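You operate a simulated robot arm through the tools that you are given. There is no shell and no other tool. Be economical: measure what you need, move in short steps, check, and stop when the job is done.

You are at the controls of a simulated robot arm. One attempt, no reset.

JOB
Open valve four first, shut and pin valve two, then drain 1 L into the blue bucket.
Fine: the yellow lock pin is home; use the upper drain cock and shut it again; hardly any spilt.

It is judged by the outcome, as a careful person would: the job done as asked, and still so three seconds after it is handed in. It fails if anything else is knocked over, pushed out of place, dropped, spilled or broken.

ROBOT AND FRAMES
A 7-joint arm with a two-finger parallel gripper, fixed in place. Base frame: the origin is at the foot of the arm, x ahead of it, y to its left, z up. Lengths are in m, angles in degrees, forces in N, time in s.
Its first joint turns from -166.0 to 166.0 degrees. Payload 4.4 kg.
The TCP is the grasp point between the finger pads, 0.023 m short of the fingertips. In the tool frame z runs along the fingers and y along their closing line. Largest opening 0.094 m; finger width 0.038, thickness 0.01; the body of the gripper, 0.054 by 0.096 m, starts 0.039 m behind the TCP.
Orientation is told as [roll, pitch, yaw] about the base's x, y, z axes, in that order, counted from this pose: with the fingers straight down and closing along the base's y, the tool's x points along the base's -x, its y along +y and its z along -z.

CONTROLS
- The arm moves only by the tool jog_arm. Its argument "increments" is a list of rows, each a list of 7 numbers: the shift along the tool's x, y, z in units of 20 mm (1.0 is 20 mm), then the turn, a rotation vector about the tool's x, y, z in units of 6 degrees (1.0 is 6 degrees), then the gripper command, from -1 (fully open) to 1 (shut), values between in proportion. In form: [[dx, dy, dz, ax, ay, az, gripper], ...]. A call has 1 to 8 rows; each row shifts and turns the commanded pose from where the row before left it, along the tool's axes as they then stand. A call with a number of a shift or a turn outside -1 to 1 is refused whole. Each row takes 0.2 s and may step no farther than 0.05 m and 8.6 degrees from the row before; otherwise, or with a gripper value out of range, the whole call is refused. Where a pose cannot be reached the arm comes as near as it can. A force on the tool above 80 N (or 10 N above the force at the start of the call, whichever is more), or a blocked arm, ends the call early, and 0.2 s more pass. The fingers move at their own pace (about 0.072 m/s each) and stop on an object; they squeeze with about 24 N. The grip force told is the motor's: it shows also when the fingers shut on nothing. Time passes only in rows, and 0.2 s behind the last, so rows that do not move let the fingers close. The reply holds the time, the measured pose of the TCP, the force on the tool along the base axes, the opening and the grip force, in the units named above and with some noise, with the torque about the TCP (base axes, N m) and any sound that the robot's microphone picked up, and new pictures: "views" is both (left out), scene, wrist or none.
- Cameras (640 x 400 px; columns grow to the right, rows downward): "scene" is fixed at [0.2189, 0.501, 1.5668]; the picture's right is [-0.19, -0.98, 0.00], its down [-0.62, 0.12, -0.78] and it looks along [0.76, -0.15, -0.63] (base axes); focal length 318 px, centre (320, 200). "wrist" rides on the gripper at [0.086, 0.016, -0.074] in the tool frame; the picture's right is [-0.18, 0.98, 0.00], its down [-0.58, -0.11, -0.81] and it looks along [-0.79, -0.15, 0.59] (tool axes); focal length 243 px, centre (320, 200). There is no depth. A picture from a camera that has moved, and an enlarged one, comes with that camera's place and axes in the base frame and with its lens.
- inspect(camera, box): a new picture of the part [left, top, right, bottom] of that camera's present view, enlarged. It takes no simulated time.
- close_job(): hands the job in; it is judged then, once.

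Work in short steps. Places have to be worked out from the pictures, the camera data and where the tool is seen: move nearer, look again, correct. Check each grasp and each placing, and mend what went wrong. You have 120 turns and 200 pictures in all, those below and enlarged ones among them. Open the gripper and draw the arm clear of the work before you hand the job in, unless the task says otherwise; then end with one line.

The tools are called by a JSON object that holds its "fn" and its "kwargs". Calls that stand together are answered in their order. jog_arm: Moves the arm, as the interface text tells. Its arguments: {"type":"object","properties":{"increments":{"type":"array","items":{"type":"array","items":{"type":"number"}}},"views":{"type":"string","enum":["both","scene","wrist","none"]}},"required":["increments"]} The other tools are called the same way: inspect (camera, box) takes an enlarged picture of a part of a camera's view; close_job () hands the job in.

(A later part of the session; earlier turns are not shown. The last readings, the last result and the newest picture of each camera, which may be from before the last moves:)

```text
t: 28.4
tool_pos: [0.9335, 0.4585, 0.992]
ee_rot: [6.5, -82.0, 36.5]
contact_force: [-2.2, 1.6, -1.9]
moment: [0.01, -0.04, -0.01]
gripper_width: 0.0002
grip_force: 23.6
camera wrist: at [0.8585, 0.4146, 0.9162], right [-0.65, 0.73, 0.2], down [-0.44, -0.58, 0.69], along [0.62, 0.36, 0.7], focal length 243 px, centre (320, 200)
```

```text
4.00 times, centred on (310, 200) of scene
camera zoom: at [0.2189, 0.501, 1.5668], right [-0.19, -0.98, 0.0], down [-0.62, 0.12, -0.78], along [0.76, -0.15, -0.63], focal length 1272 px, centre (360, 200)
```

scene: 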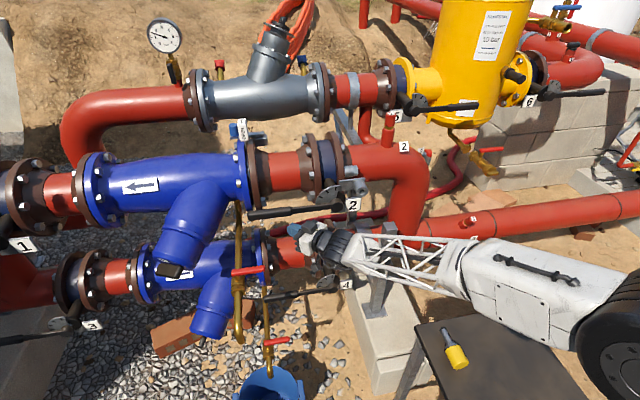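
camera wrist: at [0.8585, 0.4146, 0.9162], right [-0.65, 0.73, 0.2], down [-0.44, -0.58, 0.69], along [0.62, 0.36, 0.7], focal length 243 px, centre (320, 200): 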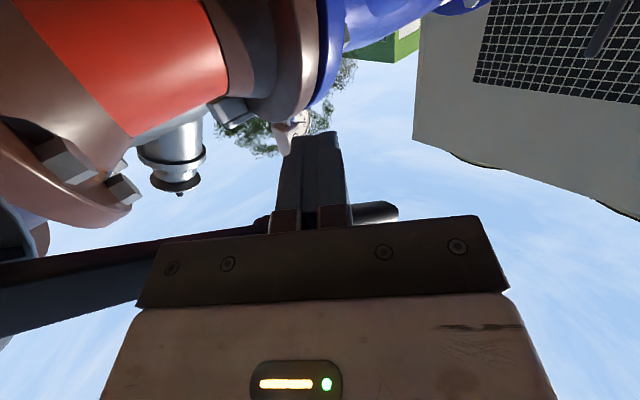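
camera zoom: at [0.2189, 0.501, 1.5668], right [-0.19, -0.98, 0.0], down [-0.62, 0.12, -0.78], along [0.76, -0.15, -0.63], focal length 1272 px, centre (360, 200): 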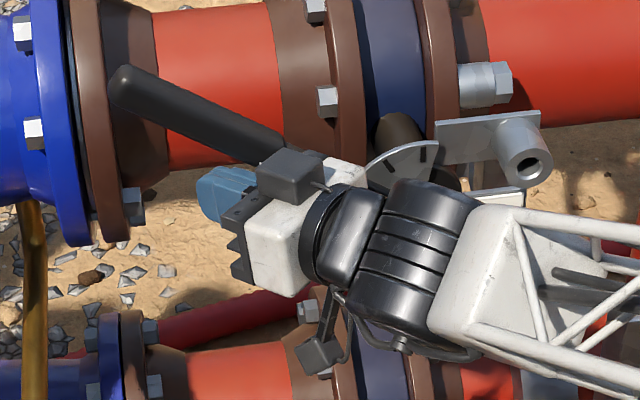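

Lever 2 is lifting smoothly and is at about 35°. I'll continue the arc to around 75°.

{"fn": "jog_arm", "kwargs": {"increments": [[-0.92, -0.22, -0.35, 0, 0, 0, 1], [-0.92, -0.22, -0.35, 0, 0, 0, 1], [-0.76, -0.49, -0.57, 0, 0, 0, 1], [-0.76, -0.49, -0.57, 0, 0, 0, 1], [-0.52, -0.63, -0.66, 0, 0, 0, 1], [-0.52, -0.63, -0.66, 0, 0, 0, 1]], "views": "wrist"}}

{"fn": "inspect", "kwargs": {"camera": "scene", "box": [230, 110, 390, 210]}}

```text
t: 29.8
tool_pos: [0.9334, 0.3874, 1.087]
ee_rot: [6.4, -81.8, 36.6]
contact_force: [-0.7, 3.0, 0.2]
moment: [-0.05, -0.01, -0.05]
gripper_width: 0.0
grip_force: 23.9
camera wrist: at [0.8593, 0.3423, 1.0109], right [-0.65, 0.73, 0.2], down [-0.44, -0.58, 0.69], along [0.62, 0.36, 0.7], focal length 243 px, centre (320, 200)
```

wrist: 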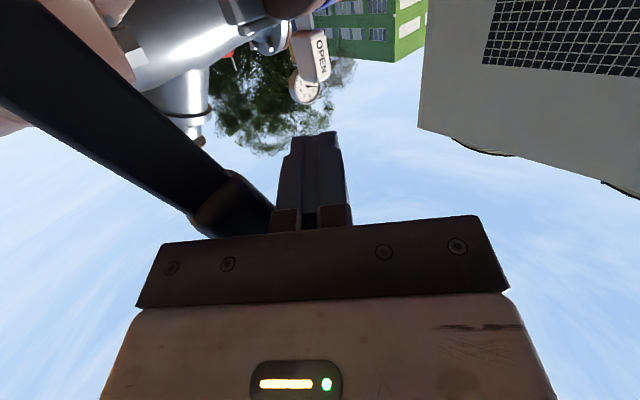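

```text
4.00 times, centred on (310, 160) of scene
camera zoom: at [0.2189, 0.501, 1.5668], right [-0.19, -0.98, 0.0], down [-0.62, 0.12, -0.78], along [0.76, -0.15, -0.63], focal length 1272 px, centre (360, 360)
```

zoom: 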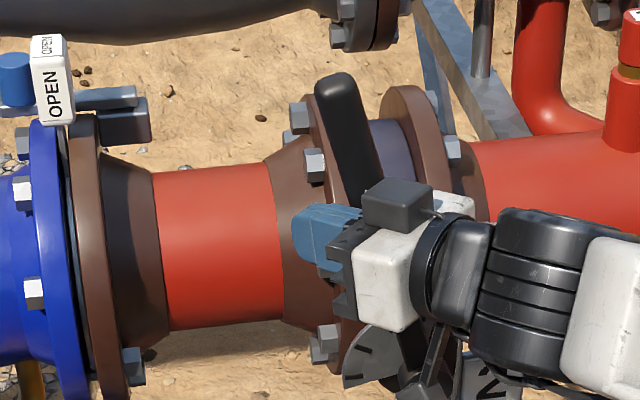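

Lever 2 is at about 75°. I'll push the last bit right until the stop.

{"fn": "jog_arm", "kwargs": {"increments": [[-0.1, -0.6, -0.58, 0, 0, 0, 1], [-0.1, -0.6, -0.58, 0, 0, 0, 1], [0, -0.5, -0.46, 0, 0, 0, 1], [0, -0.4, -0.36, 0, 0, 0, 1], [0, -0.4, -0.36, 0, 0, 0, 1]], "views": "wrist"}}

{"fn": "inspect", "kwargs": {"camera": "scene", "box": [230, 110, 390, 210]}}

```text
t: 30.9
tool_pos: [0.9306, 0.338, 1.0933]
ee_rot: [5.8, -81.7, 37.8]
contact_force: [-16.9, 23.9, 1.7]
moment: [-0.5, -0.39, -0.1]
gripper_width: 0.0
grip_force: 23.2
stopped in row 5: the force on the tool passed its limit at 98 N (the readings are from after the stop); the commanded pose is now the measured one
camera wrist: at [0.8569, 0.2912, 1.0173], right [-0.66, 0.73, 0.2], down [-0.43, -0.58, 0.69], along [0.61, 0.37, 0.7], focal length 243 px, centre (320, 200)
```

wrist: 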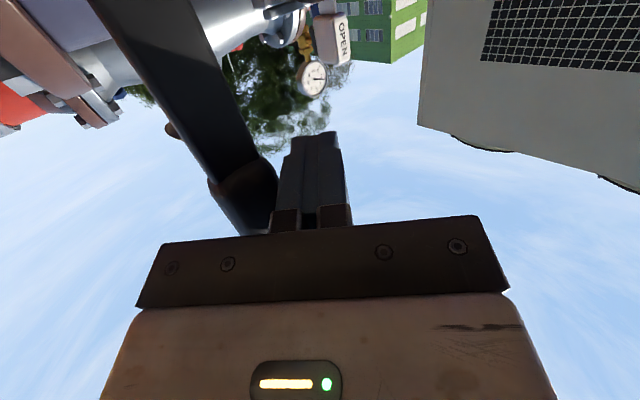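

```text
4.00 times, centred on (310, 160) of scene
camera zoom: at [0.2189, 0.501, 1.5668], right [-0.19, -0.98, 0.0], down [-0.62, 0.12, -0.78], along [0.76, -0.15, -0.63], focal length 1272 px, centre (360, 360)
```

zoom: 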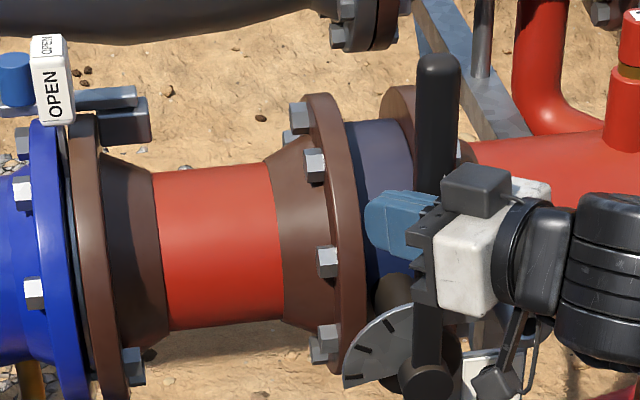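

Lever 2 is upright against its shut stop. I'll ease off and retreat straight back in -x, then look at the lock tube.

{"fn": "jog_arm", "kwargs": {"increments": [[0, 0.5, 0, 0, 0, 0, 1], [0.1, 0.68, -0.72, 0, 0, 0, 1], [0.1, 0.68, -0.72, 0, 0, 0, 1], [0.1, 0.68, -0.72, 0, 0, 0, 1], [0.1, 0.68, -0.72, 0, 0, 0, 1], [0.1, 0.68, -0.72, 0, 0, 0, 1], [0.1, 0.68, -0.72, 0, 0, 0, 1], [0.1, 0.68, -0.72, 0, 0, 0, 1]], "views": "none"}}

{"fn": "jog_arm", "kwargs": {"increments": [[0.1, 0.68, -0.72, 0, 0.5, 0, 1], [0.1, 0.68, -0.72, 0, 1, 0, 1], [0.1, 0.68, -0.72, 0, 1, 0, 1], [0, 0.6, -0.8, 0, 1, 0, 1], [0, 0, -0.8, 0, 1, 0, 1]], "views": "both"}}

{"fn": "inspect", "kwargs": {"camera": "scene", "box": [290, 130, 386, 220]}}

```text
t: 32.7
tool_pos: [0.7858, 0.3431, 1.0965]
ee_rot: [5.9, -81.7, 37.7]
contact_force: [-0.1, -0.7, 0.1]
moment: [0.02, 0.0, -0.02]
gripper_width: 0.0
grip_force: 24.1
```

```text
t: 33.9
tool_pos: [0.6985, 0.3312, 1.1137]
ee_rot: [1.5, -54.7, 42.4]
contact_force: [0.3, 0.4, 0.0]
moment: [0.03, -0.02, 0.0]
gripper_width: 0.0001
grip_force: 23.9
camera wrist: at [0.6064, 0.2666, 1.0856], right [-0.6, 0.78, 0.17], down [-0.15, -0.31, 0.94], along [0.79, 0.54, 0.3], focal length 243 px, centre (320, 200)
```

scene: 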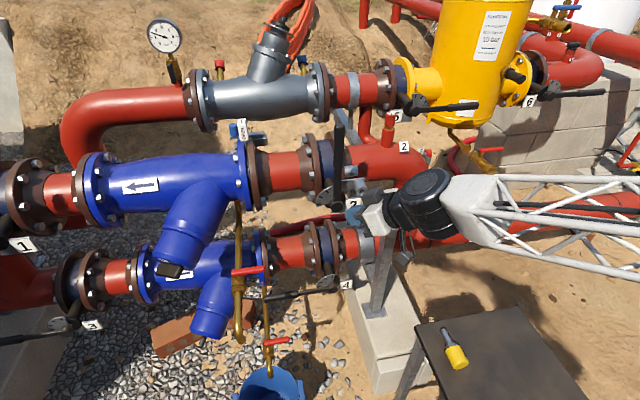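
wrist: 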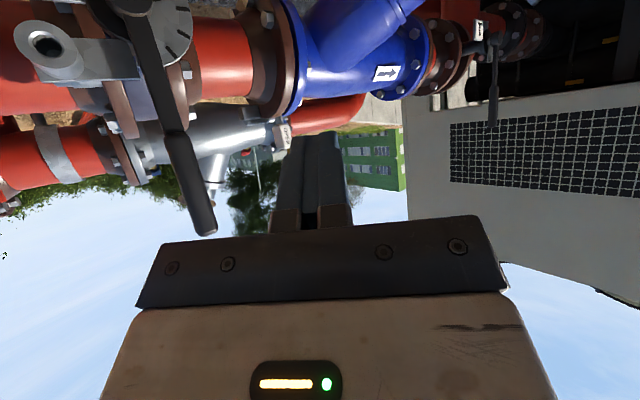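

```text
4.44 times, centred on (338, 175) of scene
camera zoom: at [0.2189, 0.501, 1.5668], right [-0.19, -0.98, 0.0], down [-0.62, 0.12, -0.78], along [0.76, -0.15, -0.63], focal length 1414 px, centre (240, 311)
```

zoom: 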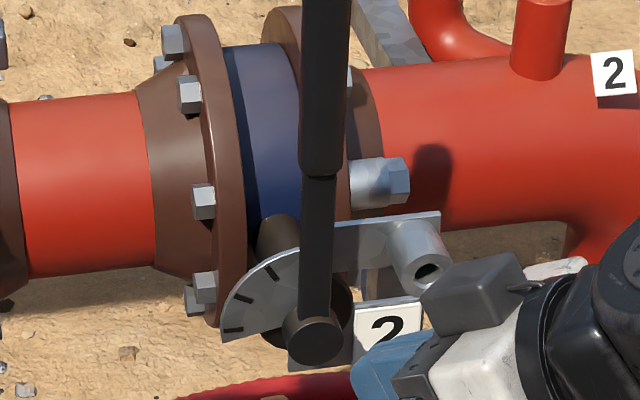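

Valve 2 is shut. The lock tube mouth is at about (0.915, 0.238, 0.995), opening towards -x. The pin lies along +x on the table, with its head centre ≈ (0.493, 0.1245, 0.826). I'll turn the tool to yaw 0 and tilt 30° for the grasp.

{"fn": "jog_arm", "kwargs": {"increments": [[0, 0, -0.5, 0, 1, 0, -1], [0, 0, -0.5, 0, 1, 0, -1], [0, 0, -0.5, 0, 1, 0, -1], [0, 0, -0.5, 0, 1, 0, -1], [0, 0, 0, 0.5, 0, 0.87, -1], [0, 0, 0, 0.5, 0, 0.87, -1], [0, 0, 0, 0.5, 0, 0.87, -1], [0, 0, 0, 0.5, 0, 0.87, -1]], "views": "none"}}

{"fn": "jog_arm", "kwargs": {"increments": [[0, 0, 0, 0.5, 0, 0.87, -1], [0, 0, 0, 0.5, 0, 0.87, -1], [0, 0, 0, 0.5, 0, 0.87, -1]], "views": "both"}}

```text
t: 35.7
tool_pos: [0.6765, 0.3108, 1.1411]
ee_rot: [1.4, -30.4, 18.7]
contact_force: [0.8, 0.7, 0.0]
moment: [0.02, -0.01, 0.0]
gripper_width: 0.094
grip_force: 0.2
```

```text
t: 36.5
tool_pos: [0.6773, 0.3102, 1.1414]
ee_rot: [1.6, -30.1, 0.6]
contact_force: [-0.3, -0.3, -0.1]
moment: [-0.03, 0.0, 0.0]
gripper_width: 0.094
grip_force: 0.1
camera wrist: at [0.5652, 0.3241, 1.1621], right [0.14, 0.98, 0.11], down [0.1, -0.13, 0.99], along [0.99, -0.12, -0.12], focal length 243 px, centre (320, 200)
```

scene: 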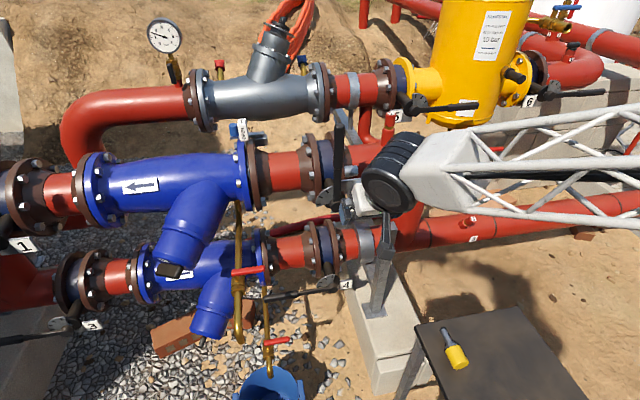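
wrist: 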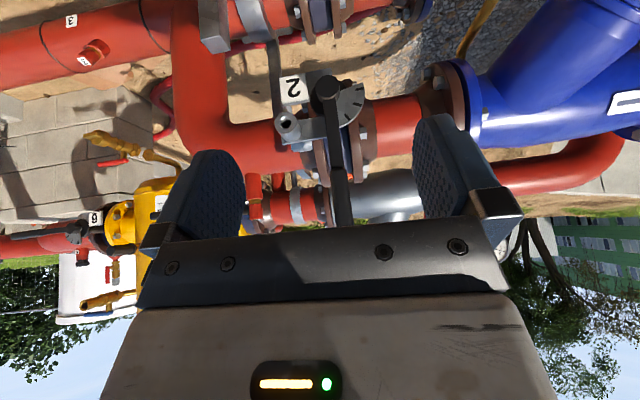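

This view shows the tube head-on, so I'll zoom in to pin down its position.

{"fn": "inspect", "kwargs": {"camera": "wrist", "box": [260, 80, 380, 180]}}

{"fn": "inspect", "kwargs": {"camera": "scene", "box": [330, 170, 378, 210]}}

```text
4.00 times, centred on (320, 130) of wrist
camera zoom: at [0.5652, 0.3241, 1.1621], right [0.14, 0.98, 0.11], down [0.1, -0.13, 0.99], along [0.99, -0.12, -0.12], focal length 970 px, centre (320, 480)
```

zoom: 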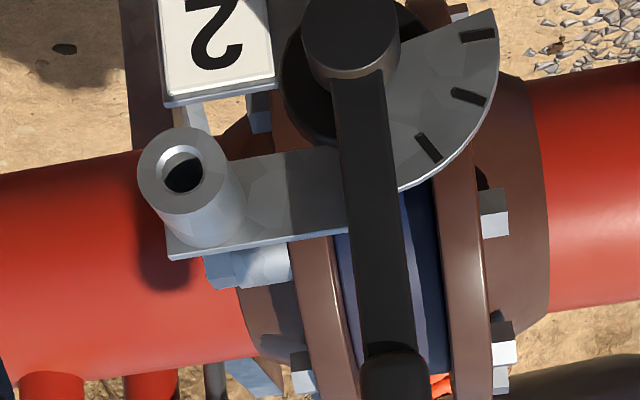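

```text
10.00 times, centred on (354, 190) of scene
camera zoom: at [0.2189, 0.501, 1.5668], right [-0.19, -0.98, 0.0], down [-0.62, 0.12, -0.78], along [0.76, -0.15, -0.63], focal length 3181 px, centre (-20, 300)
```

zoom: 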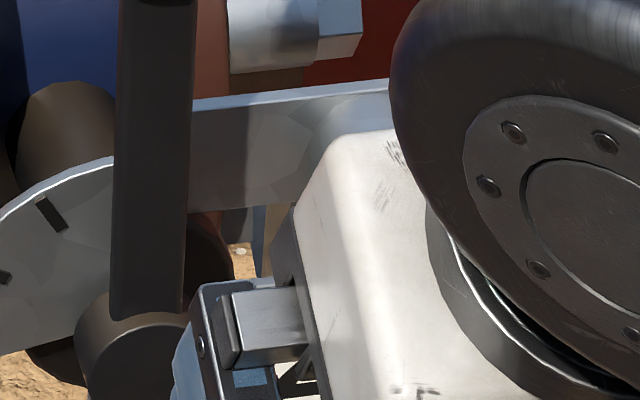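

Combining the views, the tube mouth is at about (0.92, 0.240, 0.989). Now I'll move above the pin with the gripper open.

{"fn": "jog_arm", "kwargs": {"increments": [[1, -0.71, 0.27, 0.28, 0, -0.05, -1], [1, -0.71, 0.27, 0, 0, 0, -1], [1, -0.71, 0.27, 0, 0, 0, -1], [1, -0.71, 0.27, 0, 0, 0, -1], [1, -0.71, 0.27, 0, 0, 0, -1], [1, -0.71, 0.27, 0, 0, 0, -1], [1, -0.71, 0.27, 0, 0, 0, -1], [1, -0.71, 0.27, 0, 0, 0, -1]], "views": "none"}}

{"fn": "jog_arm", "kwargs": {"increments": [[1, -0.71, 0.27, 0, 0, 0, -1], [1, -0.71, 0.27, 0, 0, 0, -1], [1, -0.71, 0.27, 0, 0, 0, -1], [1, -0.71, 0.27, 0, 0, 0, -1], [1, -0.71, 0.27, 0, 0, 0, -1]], "views": "both"}}

{"fn": "inspect", "kwargs": {"camera": "scene", "box": [400, 290, 560, 390]}}

```text
t: 38.3
tool_pos: [0.5612, 0.1932, 1.024]
ee_rot: [-0.4, -30.0, 1.1]
contact_force: [-0.1, -0.4, -0.8]
moment: [0.0, 0.0, 0.04]
gripper_width: 0.0939
grip_force: 0.0
```

```text
t: 39.5
tool_pos: [0.49, 0.1204, 0.9529]
ee_rot: [-0.5, -30.0, 1.1]
contact_force: [-0.3, 0.1, -0.4]
moment: [0.01, -0.02, -0.01]
gripper_width: 0.094
grip_force: 0.0
camera wrist: at [0.3782, 0.1373, 0.9712], right [0.15, 0.99, 0.09], down [0.1, -0.1, 0.99], along [0.98, -0.14, -0.12], focal length 243 px, centre (320, 200)
```

scene: 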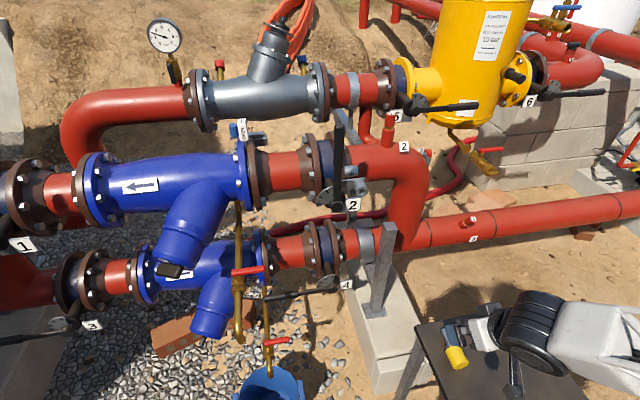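
wrist: 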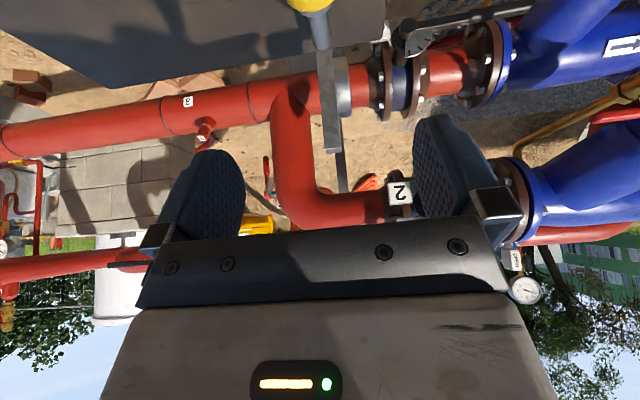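

```text
4.00 times, centred on (480, 340) of scene
camera zoom: at [0.2189, 0.501, 1.5668], right [-0.19, -0.98, 0.0], down [-0.62, 0.12, -0.78], along [0.76, -0.15, -0.63], focal length 1272 px, centre (-320, -360)
```

zoom: 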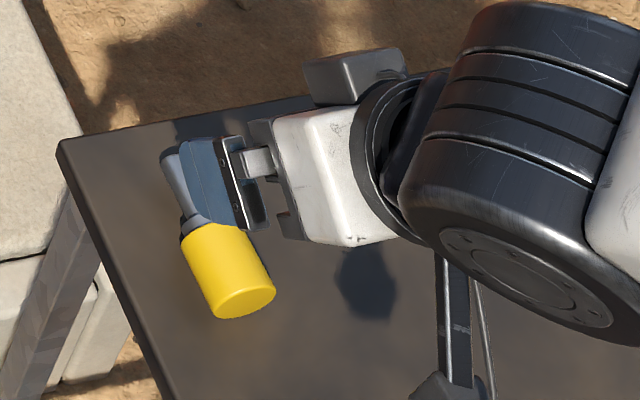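

The pin position is confirmed (axis y≈0.122, z≈0.826). I'll descend to z≈0.85 and check.

{"fn": "jog_arm", "kwargs": {"increments": [[0.55, 0.02, 0.87, 0, 0, 0, -1], [0.55, 0.02, 0.87, 0, 0, 0, -1], [0.55, 0.02, 0.87, 0, 0, 0, -1], [0.55, 0.02, 0.87, 0, 0, 0, -1], [0.55, 0.02, 0.87, 0, 0, 0, -1]], "views": "wrist"}}

{"fn": "inspect", "kwargs": {"camera": "scene", "box": [400, 290, 560, 390]}}

```text
t: 40.7
tool_pos: [0.4855, 0.1237, 0.8482]
ee_rot: [-0.4, -30.0, 1.0]
contact_force: [0.4, 0.0, -0.6]
moment: [-0.02, 0.02, 0.01]
gripper_width: 0.094
grip_force: 0.0
camera wrist: at [0.3739, 0.1388, 0.8686], right [0.14, 0.99, 0.09], down [0.1, -0.1, 0.99], along [0.98, -0.13, -0.12], focal length 243 px, centre (320, 200)
```

wrist: 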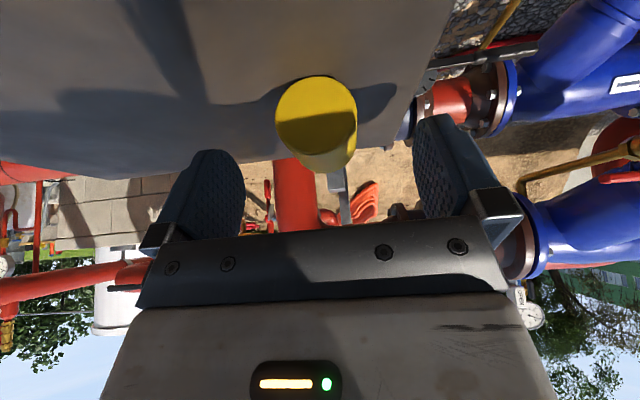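

```text
4.00 times, centred on (480, 340) of scene
camera zoom: at [0.2189, 0.501, 1.5668], right [-0.19, -0.98, 0.0], down [-0.62, 0.12, -0.78], along [0.76, -0.15, -0.63], focal length 1272 px, centre (-320, -360)
```

zoom: 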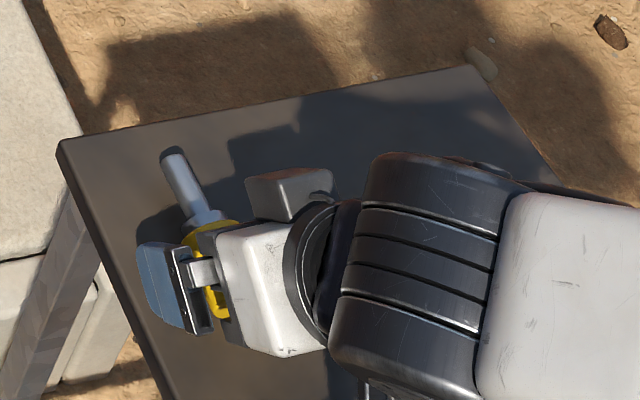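

The pin head is centred between the fingers, with its axis at z≈0.82. I'll lower another 12 mm and close.

{"fn": "jog_arm", "kwargs": {"increments": [[0.3, 0.1, 0.53, 0, 0, 0, -1], [0, 0, 0, 0, 0, 0, 1], [0, 0, 0, 0, 0, 0, 1], [0, 0, 0, 0, 0, 0, 1], [0, 0, 0, 0, 0, 0, 1]], "views": "wrist"}}

{"fn": "inspect", "kwargs": {"camera": "scene", "box": [400, 290, 560, 390]}}

```text
t: 41.9
tool_pos: [0.4856, 0.1249, 0.8364]
ee_rot: [-0.4, -30.0, 1.0]
contact_force: [-0.7, 0.3, -0.3]
moment: [-0.02, -0.02, 0.01]
gripper_width: 0.037
grip_force: 23.9
camera wrist: at [0.3733, 0.1407, 0.8567], right [0.15, 0.99, 0.09], down [0.1, -0.1, 0.99], along [0.98, -0.13, -0.12], focal length 243 px, centre (320, 200)
```

wrist: 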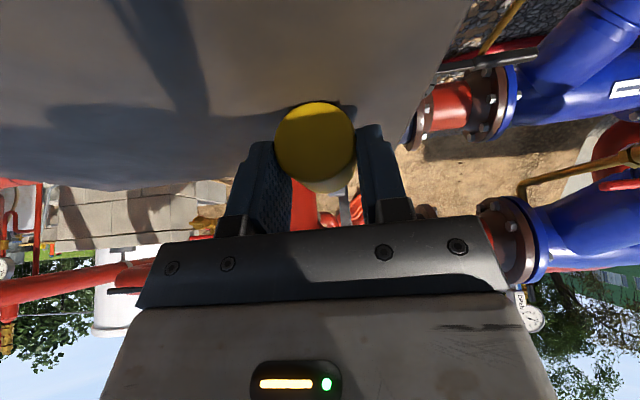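

```text
4.00 times, centred on (480, 340) of scene
camera zoom: at [0.2189, 0.501, 1.5668], right [-0.19, -0.98, 0.0], down [-0.62, 0.12, -0.78], along [0.76, -0.15, -0.63], focal length 1272 px, centre (-320, -360)
```

zoom: 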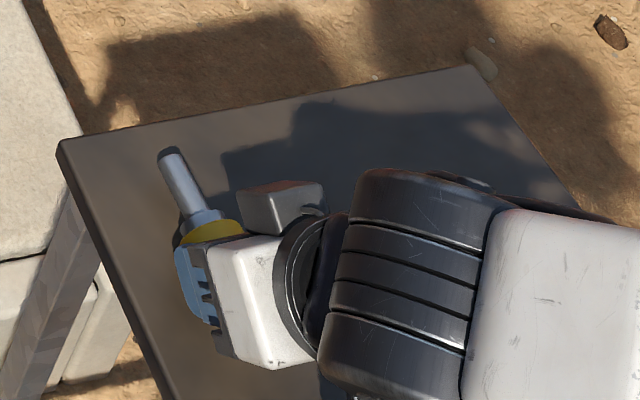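

The gripper is holding at 37 mm, which matches the head diameter. I'll lift 6 cm and check the pin is straight in the fingers.

{"fn": "jog_arm", "kwargs": {"increments": [[-0.5, 0, -0.87, 0, 0, 0, 1], [-0.5, 0, -0.87, 0, 0, 0, 1], [-0.5, 0, -0.87, 0, 0, 0, 1]], "views": "wrist"}}

{"fn": "inspect", "kwargs": {"camera": "scene", "box": [400, 280, 560, 380]}}

{"fn": "inspect", "kwargs": {"camera": "wrist", "box": [200, 60, 440, 240]}}

```text
t: 42.7
tool_pos: [0.4855, 0.1264, 0.8972]
ee_rot: [-0.4, -29.9, 1.1]
contact_force: [-0.2, -0.3, -1.1]
moment: [-0.01, 0.04, 0.01]
gripper_width: 0.0374
grip_force: 24.0
camera wrist: at [0.373, 0.1411, 0.9167], right [0.14, 0.99, 0.09], down [0.1, -0.1, 0.99], along [0.98, -0.13, -0.12], focal length 243 px, centre (320, 200)
```

wrist: 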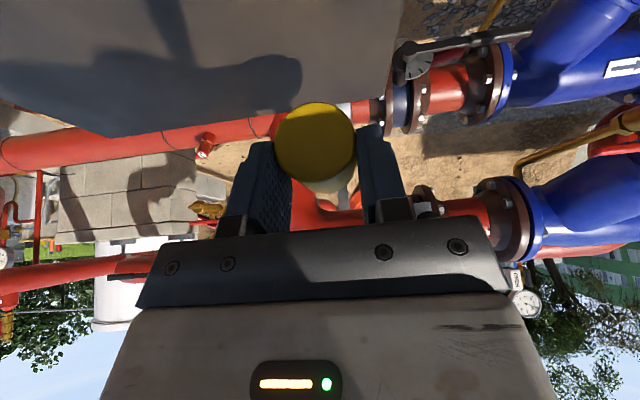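

```text
4.00 times, centred on (480, 330) of scene
camera zoom: at [0.2189, 0.501, 1.5668], right [-0.19, -0.98, 0.0], down [-0.62, 0.12, -0.78], along [0.76, -0.15, -0.63], focal length 1272 px, centre (-320, -320)
```

zoom: 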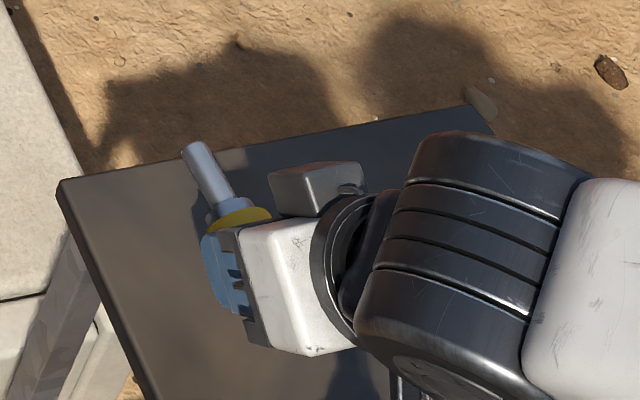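

```text
2.22 times, centred on (320, 150) of wrist
camera zoom: at [0.373, 0.1411, 0.9167], right [0.14, 0.99, 0.09], down [0.1, -0.1, 0.99], along [0.98, -0.13, -0.12], focal length 539 px, centre (320, 311)
```

zoom: 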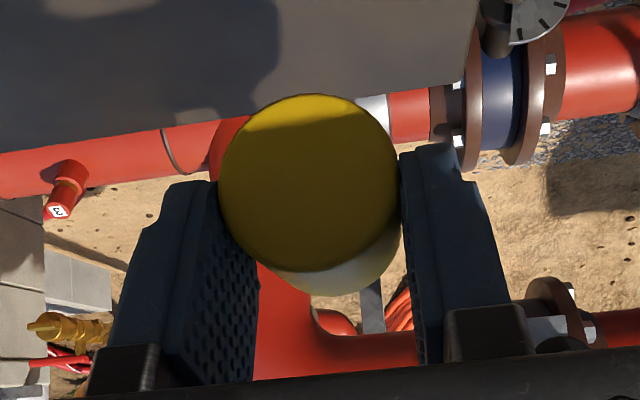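

The pin is held straight, with its axis about 18 mm below the TCP and its tip about 73 mm ahead. I'll carry it to just in front of the tube.

{"fn": "jog_arm", "kwargs": {"increments": [[-1, 0.31, 0.21, 0, 0, 0, 1], [-1, 0.31, 0.21, 0, 0, 0, 1], [-1, 0.31, 0.21, 0, 0, 0, 1], [-1, 0.31, 0.21, 0, 0, 0, 1], [-1, 0.31, 0.21, 0, 0, 0, 1], [-1, 0.31, 0.21, 0, 0, 0, 1], [-1, 0.31, 0.21, 0, 0, 0, 1], [-1, 0.31, 0.21, 0, 0, 0, 1]], "views": "none"}}

{"fn": "jog_arm", "kwargs": {"increments": [[-1, 0.31, 0.21, 0, 0, 0, 1], [-1, 0.31, 0.21, 0, 0, 0, 1], [-1, 0.31, 0.21, 0, 0, 0, 1], [-1, 0.31, 0.21, 0, 0, 0, 1], [-1, 0.31, 0.21, 0, 0, 0, 1], [-1, 0.31, 0.21, 0, 0, 0, 1], [-1, 0.31, 0.21, 0, 0, 0, 1], [-1, 0.31, 0.21, 0, 0, 0, 1]], "views": "both"}}

{"fn": "inspect", "kwargs": {"camera": "scene", "box": [320, 150, 416, 210]}}

{"fn": "inspect", "kwargs": {"camera": "wrist", "box": [200, 60, 440, 240]}}

```text
t: 44.5
tool_pos: [0.6391, 0.1757, 0.9486]
ee_rot: [-0.4, -29.9, 1.0]
contact_force: [-1.0, -0.7, -0.6]
moment: [0.02, 0.03, -0.02]
gripper_width: 0.0371
grip_force: 24.2
```

```text
t: 46.3
tool_pos: [0.7945, 0.2303, 0.998]
ee_rot: [-0.4, -30.0, 1.0]
contact_force: [0.7, 0.0, -0.9]
moment: [0.03, 0.01, -0.01]
gripper_width: 0.0371
grip_force: 24.0
camera wrist: at [0.6826, 0.2454, 1.0177], right [0.15, 0.99, 0.09], down [0.1, -0.1, 0.99], along [0.98, -0.13, -0.12], focal length 243 px, centre (320, 200)
```

scene: 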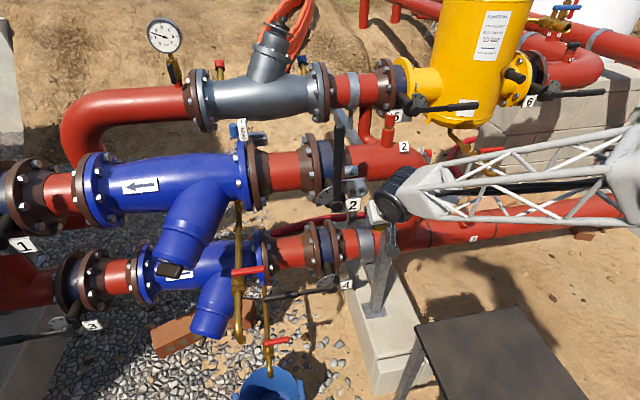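
wrist: 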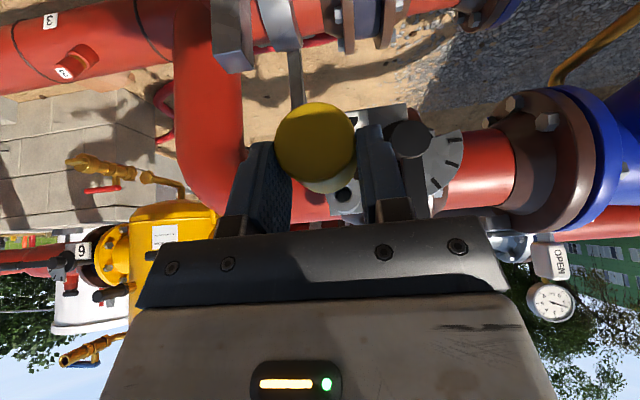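

```text
6.67 times, centred on (368, 180) of scene
camera zoom: at [0.2189, 0.501, 1.5668], right [-0.19, -0.98, 0.0], down [-0.62, 0.12, -0.78], along [0.76, -0.15, -0.63], focal length 2120 px, centre (0, 333)
```

zoom: 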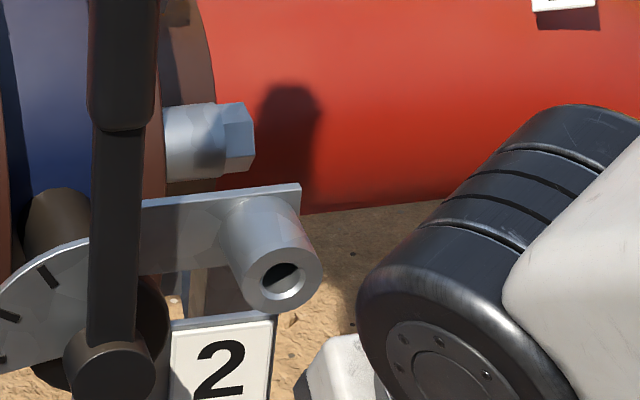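

```text
2.22 times, centred on (320, 150) of wrist
camera zoom: at [0.6826, 0.2454, 1.0177], right [0.15, 0.99, 0.09], down [0.1, -0.1, 0.99], along [0.98, -0.13, -0.12], focal length 539 px, centre (320, 311)
```

zoom: 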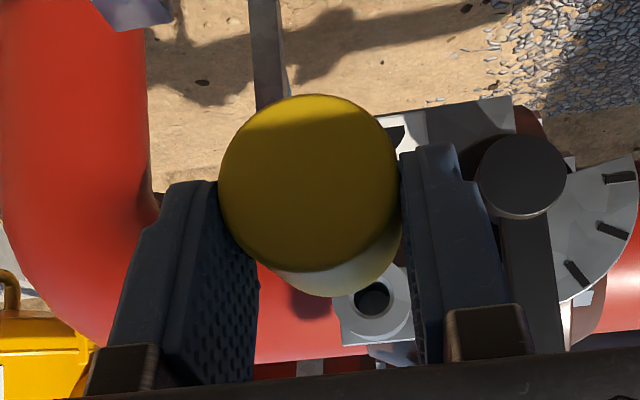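

The wrist view shows the bore up and to the left of the pin axis: it needs about +6 mm in y and +6 mm in z. I'll correct and advance until the tip is just short of the mouth.

{"fn": "jog_arm", "kwargs": {"increments": [[-0.83, 0.12, 0.31, 0, 0, 0, 1], [-0.83, 0.12, 0.31, 0, 0, 0, 1]], "views": "none"}}

{"fn": "inspect", "kwargs": {"camera": "scene", "box": [330, 165, 394, 205]}}

{"fn": "inspect", "kwargs": {"camera": "wrist", "box": [260, 80, 420, 220]}}

```text
t: 46.9
tool_pos: [0.8298, 0.2355, 1.0039]
ee_rot: [-0.4, -30.0, 1.0]
contact_force: [0.3, 0.6, -0.4]
moment: [0.02, 0.02, -0.01]
gripper_width: 0.0371
grip_force: 23.7
```

```text
10.00 times, centred on (362, 185) of scene
camera zoom: at [0.2189, 0.501, 1.5668], right [-0.19, -0.98, 0.0], down [-0.62, 0.12, -0.78], along [0.76, -0.15, -0.63], focal length 3181 px, centre (-100, 350)
```

zoom: 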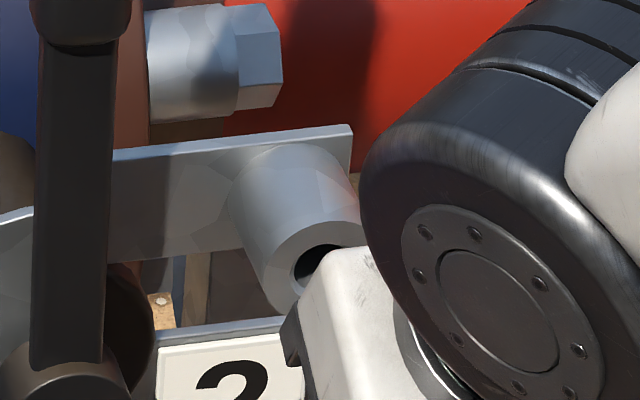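

```text
2.86 times, centred on (340, 150) of wrist
camera zoom: at [0.718, 0.2514, 1.0234], right [0.15, 0.99, 0.09], down [0.1, -0.1, 0.99], along [0.98, -0.13, -0.12], focal length 693 px, centre (263, 343)
```

zoom: 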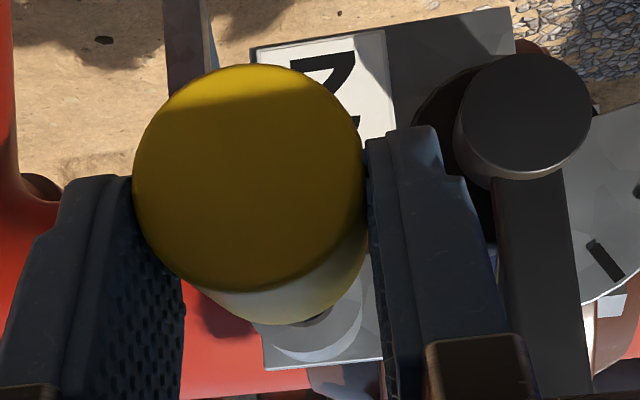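

The pin axis appears aligned with the bore to within a few mm. I'll advance slowly and watch the force.

{"fn": "jog_arm", "kwargs": {"increments": [[-0.48, 0.06, 0.17, 0, 0, 0, 1], [-0.43, 0, 0.25, 0, 0, 0, 1], [-0.22, 0, 0.13, 0, 0, 0, 1]], "views": "none"}}

{"fn": "inspect", "kwargs": {"camera": "scene", "box": [330, 165, 394, 205]}}

```text
t: 47.7
tool_pos: [0.8547, 0.2363, 1.0049]
ee_rot: [-0.4, -30.0, 1.0]
contact_force: [-0.8, -0.3, -0.9]
moment: [0.0, 0.04, 0.01]
gripper_width: 0.0371
grip_force: 24.4
```

```text
10.00 times, centred on (362, 185) of scene
camera zoom: at [0.2189, 0.501, 1.5668], right [-0.19, -0.98, 0.0], down [-0.62, 0.12, -0.78], along [0.76, -0.15, -0.63], focal length 3181 px, centre (-100, 350)
```

zoom: 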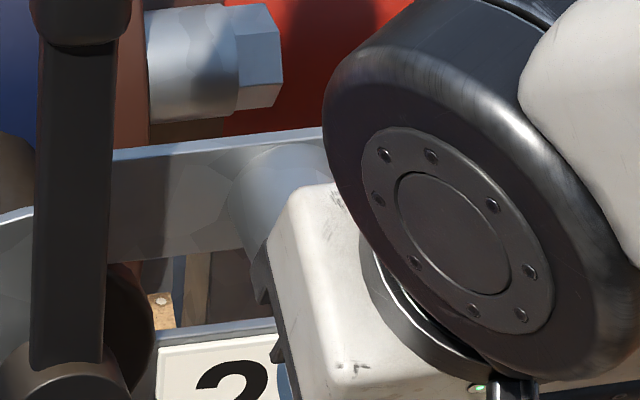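

The tip should be at about x≈0.928 with no contact force, so I'll keep advancing gently.

{"fn": "jog_arm", "kwargs": {"increments": [[-0.22, 0, 0.13, 0, 0, 0, 1], [-0.22, 0, 0.13, 0, 0, 0, 1], [-0.22, 0, 0.13, 0, 0, 0, 1], [0, 0, 0, 0, 0, 0, 1]], "views": "wrist"}}

{"fn": "inspect", "kwargs": {"camera": "wrist", "box": [260, 80, 420, 220]}}

```text
t: 48.7
tool_pos: [0.8697, 0.2367, 1.0049]
ee_rot: [-0.4, -29.8, 0.9]
contact_force: [-15.3, -2.5, -3.5]
moment: [-0.05, 0.33, -0.07]
gripper_width: 0.0369
grip_force: 24.4
camera wrist: at [0.7577, 0.2521, 1.0248], right [0.15, 0.99, 0.09], down [0.1, -0.1, 0.99], along [0.98, -0.14, -0.12], focal length 243 px, centre (320, 200)
```

wrist: 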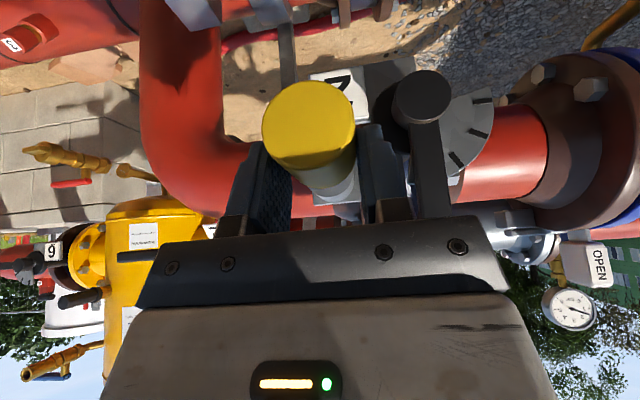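

```text
2.86 times, centred on (340, 150) of wrist
camera zoom: at [0.7577, 0.2521, 1.0248], right [0.15, 0.99, 0.09], down [0.1, -0.1, 0.99], along [0.98, -0.14, -0.12], focal length 693 px, centre (263, 343)
```

zoom: 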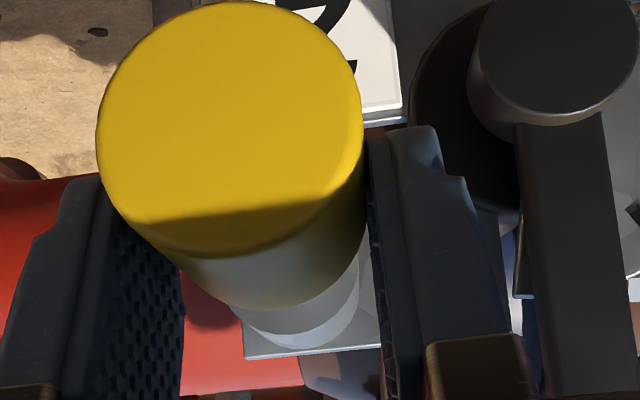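

The pin met the rim and slid back about 15 mm in the fingers, so there's a slight misalignment. I'll back off to measure the pin against the bore.

{"fn": "jog_arm", "kwargs": {"increments": [[0.78, 0, -0.45, 0, 0, 0, 1], [0.78, 0, -0.45, 0, 0, 0, 1], [0.78, 0, -0.45, 0, 0, 0, 1], [0.78, 0, -0.45, 0, 0, 0, 1]], "views": "none"}}

{"fn": "inspect", "kwargs": {"camera": "wrist", "box": [260, 80, 420, 220]}}

{"fn": "inspect", "kwargs": {"camera": "scene", "box": [330, 170, 410, 220]}}

```text
t: 49.7
tool_pos: [0.7972, 0.236, 1.005]
ee_rot: [-0.4, -30.0, 1.1]
contact_force: [0.0, -0.1, -1.2]
moment: [-0.01, -0.03, 0.02]
gripper_width: 0.0368
grip_force: 23.9
```

```text
2.86 times, centred on (340, 150) of wrist
camera zoom: at [0.6859, 0.2508, 1.0252], right [0.14, 0.99, 0.09], down [0.1, -0.1, 0.99], along [0.98, -0.13, -0.12], focal length 693 px, centre (263, 343)
```

zoom: 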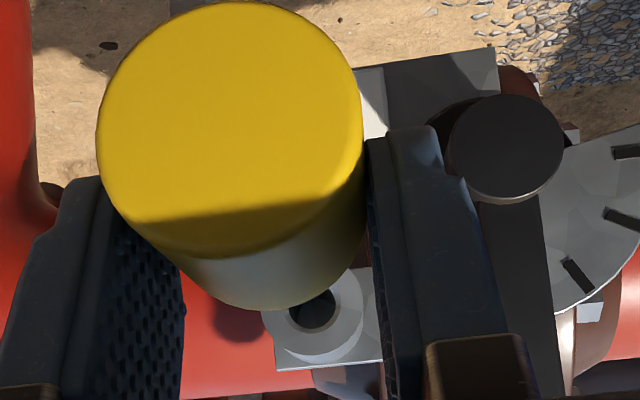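

```text
8.00 times, centred on (370, 195) of scene
camera zoom: at [0.2189, 0.501, 1.5668], right [-0.19, -0.98, 0.0], down [-0.62, 0.12, -0.78], along [0.76, -0.15, -0.63], focal length 2545 px, centre (-80, 240)
```

zoom: 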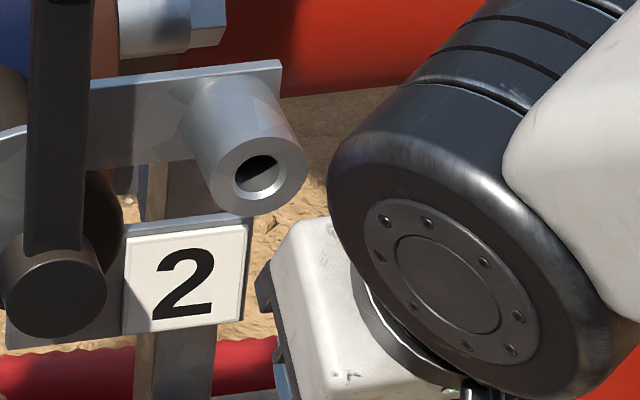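

The pin axis is parallel to the bore and off by only about 1–2 mm in z. I'll raise it slightly and re-approach slowly.

{"fn": "jog_arm", "kwargs": {"increments": [[-0.68, 0.02, 0.32, 0, 0, 0, 1], [-0.65, 0, 0.375, 0, 0, 0, 1], [-0.65, 0, 0.375, 0, 0, 0, 1], [-0.65, 0, 0.375, 0, 0, 0, 1], [-0.2, 0, 0.115, 0, 0, 0, 1], [-0.13, 0, 0.075, 0, 0, 0, 1], [-0.13, 0, 0.075, 0, 0, 0, 1], [-0.13, 0, 0.075, 0, 0, 0, 1]], "views": "none"}}

{"fn": "inspect", "kwargs": {"camera": "wrist", "box": [260, 80, 420, 220]}}

```text
t: 51.5
tool_pos: [0.8712, 0.237, 1.0045]
ee_rot: [-0.4, -30.0, 1.0]
contact_force: [-16.3, 0.6, -1.6]
moment: [0.04, 0.29, 0.15]
gripper_width: 0.0374
grip_force: 23.4
```

```text
2.86 times, centred on (340, 150) of wrist
camera zoom: at [0.7593, 0.2532, 1.0251], right [0.15, 0.99, 0.09], down [0.1, -0.1, 0.99], along [0.98, -0.13, -0.12], focal length 693 px, centre (263, 343)
```

zoom: 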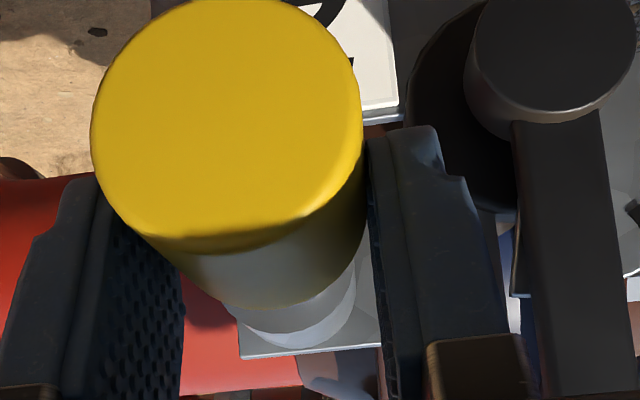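

The contact moment suggests the tip is touching the rim on its upper left, so the bore lies slightly lower and to the right. I'll back off 6 mm, shift about 2 mm right and 2.5 mm down, and try again gently.

{"fn": "jog_arm", "kwargs": {"increments": [[0.26, 0, -0.15, 0, 0, 0, 1], [0.06, -0.1, 0.11, 0, 0, 0, 1], [-0.13, 0, 0.075, 0, 0, 0, 1], [-0.13, 0, 0.075, 0, 0, 0, 1], [-0.07, 0, 0.04, 0, 0, 0, 1], [-0.07, 0, 0.04, 0, 0, 0, 1]], "views": "none"}}

{"fn": "inspect", "kwargs": {"camera": "wrist", "box": [260, 80, 420, 220]}}

```text
t: 52.9
tool_pos: [0.8746, 0.2356, 1.003]
ee_rot: [-0.5, -29.9, 1.0]
contact_force: [-15.9, -3.4, -5.9]
moment: [0.0, 0.39, -0.07]
gripper_width: 0.0372
grip_force: 24.2
```

```text
2.86 times, centred on (340, 150) of wrist
camera zoom: at [0.7625, 0.2513, 1.0229], right [0.15, 0.99, 0.09], down [0.1, -0.1, 0.99], along [0.98, -0.14, -0.12], focal length 693 px, centre (263, 343)
```

zoom: 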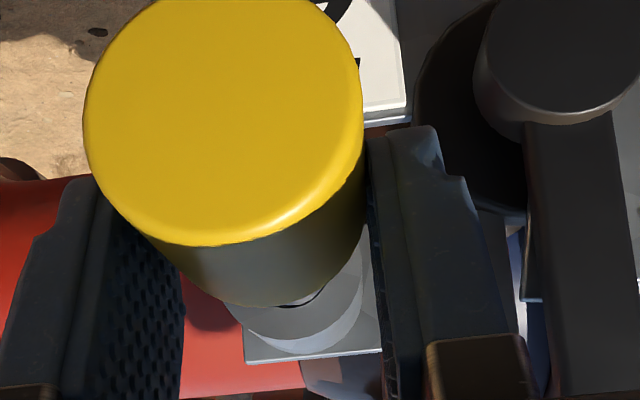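

The pin seems to be pitched about 1.5° nose-up and yawed 1°. I'll back off, straighten it, re-centre and try again.

{"fn": "jog_arm", "kwargs": {"increments": [[0.43, 0, -0.25, 0, 0, 0, 1], [0, 0, 0, 0.083, 0.25, 0.144, 1], [-0.05, 0.02, -0.09, 0, 0, 0, 1], [-0.2, 0, 0.115, 0, 0, 0, 1], [-0.13, 0, 0.075, 0, 0, 0, 1], [-0.1, 0, 0.06, 0, 0, 0, 1]], "views": "none"}}

{"fn": "inspect", "kwargs": {"camera": "wrist", "box": [260, 80, 420, 220]}}

```text
t: 54.3
tool_pos: [0.8752, 0.2347, 1.0052]
ee_rot: [-0.5, -28.6, 0.0]
contact_force: [1.3, 0.9, -0.8]
moment: [-0.02, 0.02, 0.02]
gripper_width: 0.037
grip_force: 23.9
```

```text
2.86 times, centred on (340, 150) of wrist
camera zoom: at [0.7634, 0.2531, 1.0281], right [0.16, 0.98, 0.08], down [0.13, -0.1, 0.99], along [0.98, -0.15, -0.14], focal length 693 px, centre (263, 343)
```

zoom: 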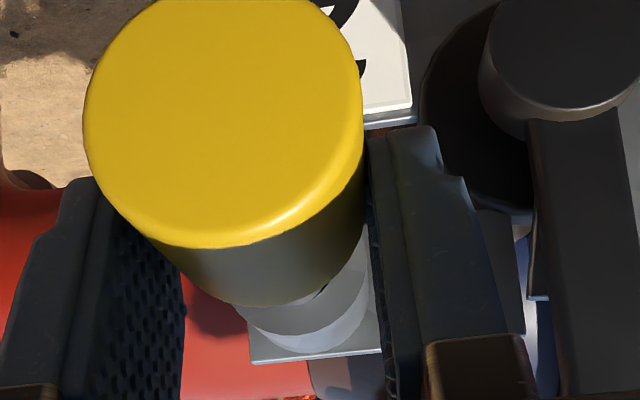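

No contact yet at the same depth, so I'll advance in 2 mm steps.

{"fn": "jog_arm", "kwargs": {"increments": [[-0.09, 0, 0.048, 0, 0, 0, 1], [-0.09, 0, 0.048, 0, 0, 0, 1], [-0.09, 0, 0.048, 0, 0, 0, 1], [-0.09, 0, 0.048, 0, 0, 0, 1]], "views": "none"}}

{"fn": "inspect", "kwargs": {"camera": "wrist", "box": [260, 80, 420, 220]}}

```text
t: 55.3
tool_pos: [0.8826, 0.2361, 1.0037]
ee_rot: [-0.4, -28.3, 0.0]
contact_force: [-16.4, -1.4, -3.8]
moment: [-0.01, 0.27, -0.01]
gripper_width: 0.0372
grip_force: 24.2
```

```text
2.86 times, centred on (340, 150) of wrist
camera zoom: at [0.7718, 0.2528, 1.0274], right [0.16, 0.98, 0.08], down [0.13, -0.1, 0.99], along [0.98, -0.15, -0.14], focal length 693 px, centre (263, 343)
```

zoom: 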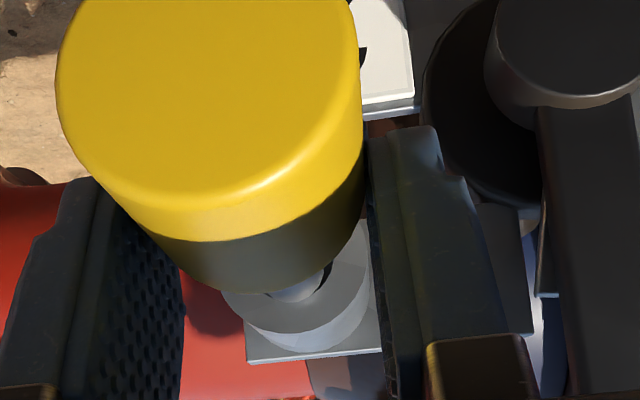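

I can now see the shaft end against the bore, so I'll zoom right in.

{"fn": "inspect", "kwargs": {"camera": "wrist", "box": [310, 160, 350, 185]}}

```text
16.00 times, centred on (330, 172) of wrist
camera zoom: at [0.7718, 0.2528, 1.0274], right [0.16, 0.98, 0.08], down [0.13, -0.1, 0.99], along [0.98, -0.15, -0.14], focal length 3882 px, centre (160, 640)
```

zoom: 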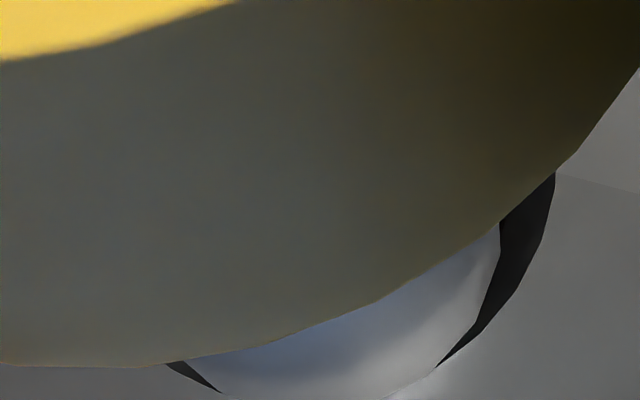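

The zoom shows the shaft overlapping the bore's upper edge: it's about 3 mm high and 1 mm left, which agrees with the force direction. I'll back off slightly, shift down and right, and push.

{"fn": "jog_arm", "kwargs": {"increments": [[0.22, 0, -0.12, 0, 0, 0, 1], [0.072, -0.05, 0.132, 0, 0, 0, 1], [-0.18, 0, 0.096, 0, 0, 0, 1], [-0.09, 0, 0.048, 0, 0, 0, 1], [-0.09, 0, 0.048, 0, 0, 0, 1], [-0.09, 0, 0.048, 0, 0, 0, 1]], "views": "none"}}

{"fn": "inspect", "kwargs": {"camera": "wrist", "box": [280, 130, 376, 190]}}

```text
t: 56.7
tool_pos: [0.8879, 0.2345, 1.002]
ee_rot: [-0.5, -28.3, -0.1]
contact_force: [-4.9, 3.4, -9.9]
moment: [0.06, 0.52, 0.21]
gripper_width: 0.037
grip_force: 23.7
```

```text
6.67 times, centred on (328, 160) of wrist
camera zoom: at [0.7771, 0.2518, 1.0251], right [0.16, 0.98, 0.08], down [0.13, -0.1, 0.99], along [0.98, -0.15, -0.14], focal length 1618 px, centre (267, 467)
```

zoom: 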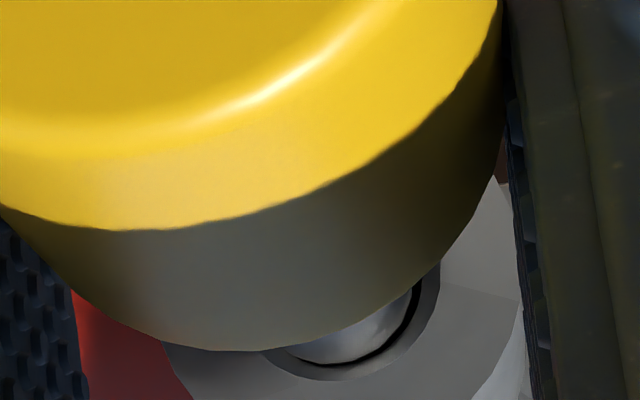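

The shaft is now seated in the bore mouth. The upper wall is pushing it down (Fz -9), so I'll drop another 1.5 mm while advancing.

{"fn": "jog_arm", "kwargs": {"increments": [[0.036, 0.02, 0.066, 0, 0, 0, 1], [-0.09, 0, 0.048, 0, 0, 0, 1], [-0.09, 0, 0.048, 0, 0, 0, 1], [-0.09, 0, 0.048, 0, 0, 0, 1]], "views": "none"}}

{"fn": "inspect", "kwargs": {"camera": "wrist", "box": [260, 80, 420, 220]}}

```text
t: 57.7
tool_pos: [0.8941, 0.2337, 1.003]
ee_rot: [-0.4, -28.4, 0.0]
contact_force: [0.0, 0.6, -1.3]
moment: [-0.02, 0.0, 0.0]
gripper_width: 0.0368
grip_force: 24.1
```

```text
2.86 times, centred on (340, 150) of wrist
camera zoom: at [0.7833, 0.2526, 1.0245], right [0.16, 0.98, 0.08], down [0.13, -0.1, 0.99], along [0.98, -0.15, -0.14], focal length 693 px, centre (263, 343)
```

zoom: 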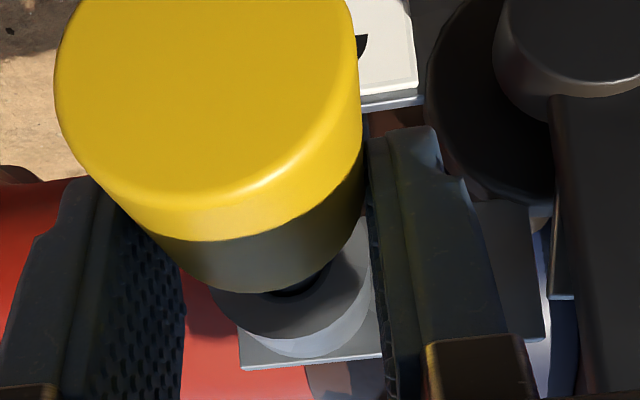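

No force and the pin moves with the fingers, so the tip is inside the bore. I'll continue in with 4 mm steps.

{"fn": "jog_arm", "kwargs": {"increments": [[-0.176, 0, 0.096, 0, 0, 0, 1], [-0.176, 0, 0.096, 0, 0, 0, 1], [-0.176, 0, 0.096, 0, 0, 0, 1]], "views": "none"}}

{"fn": "inspect", "kwargs": {"camera": "wrist", "box": [260, 80, 420, 220]}}

```text
t: 58.5
tool_pos: [0.907, 0.2342, 0.9999]
ee_rot: [-0.5, -28.5, -0.1]
contact_force: [-1.6, 1.4, -0.4]
moment: [0.04, -0.02, 0.05]
gripper_width: 0.0369
grip_force: 23.9
```

```text
2.86 times, centred on (340, 150) of wrist
camera zoom: at [0.7952, 0.252, 1.0245], right [0.16, 0.98, 0.08], down [0.13, -0.1, 0.99], along [0.98, -0.15, -0.14], focal length 693 px, centre (263, 343)
```

zoom: 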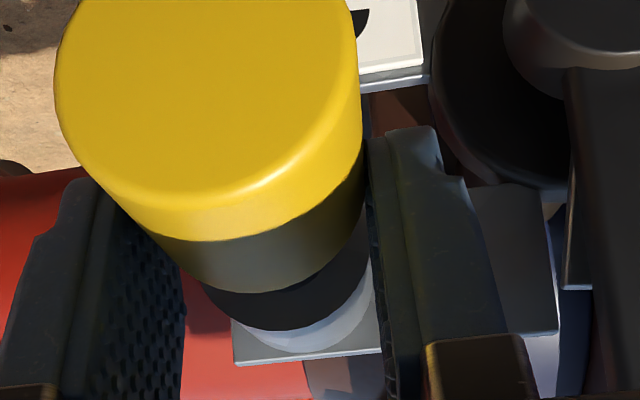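

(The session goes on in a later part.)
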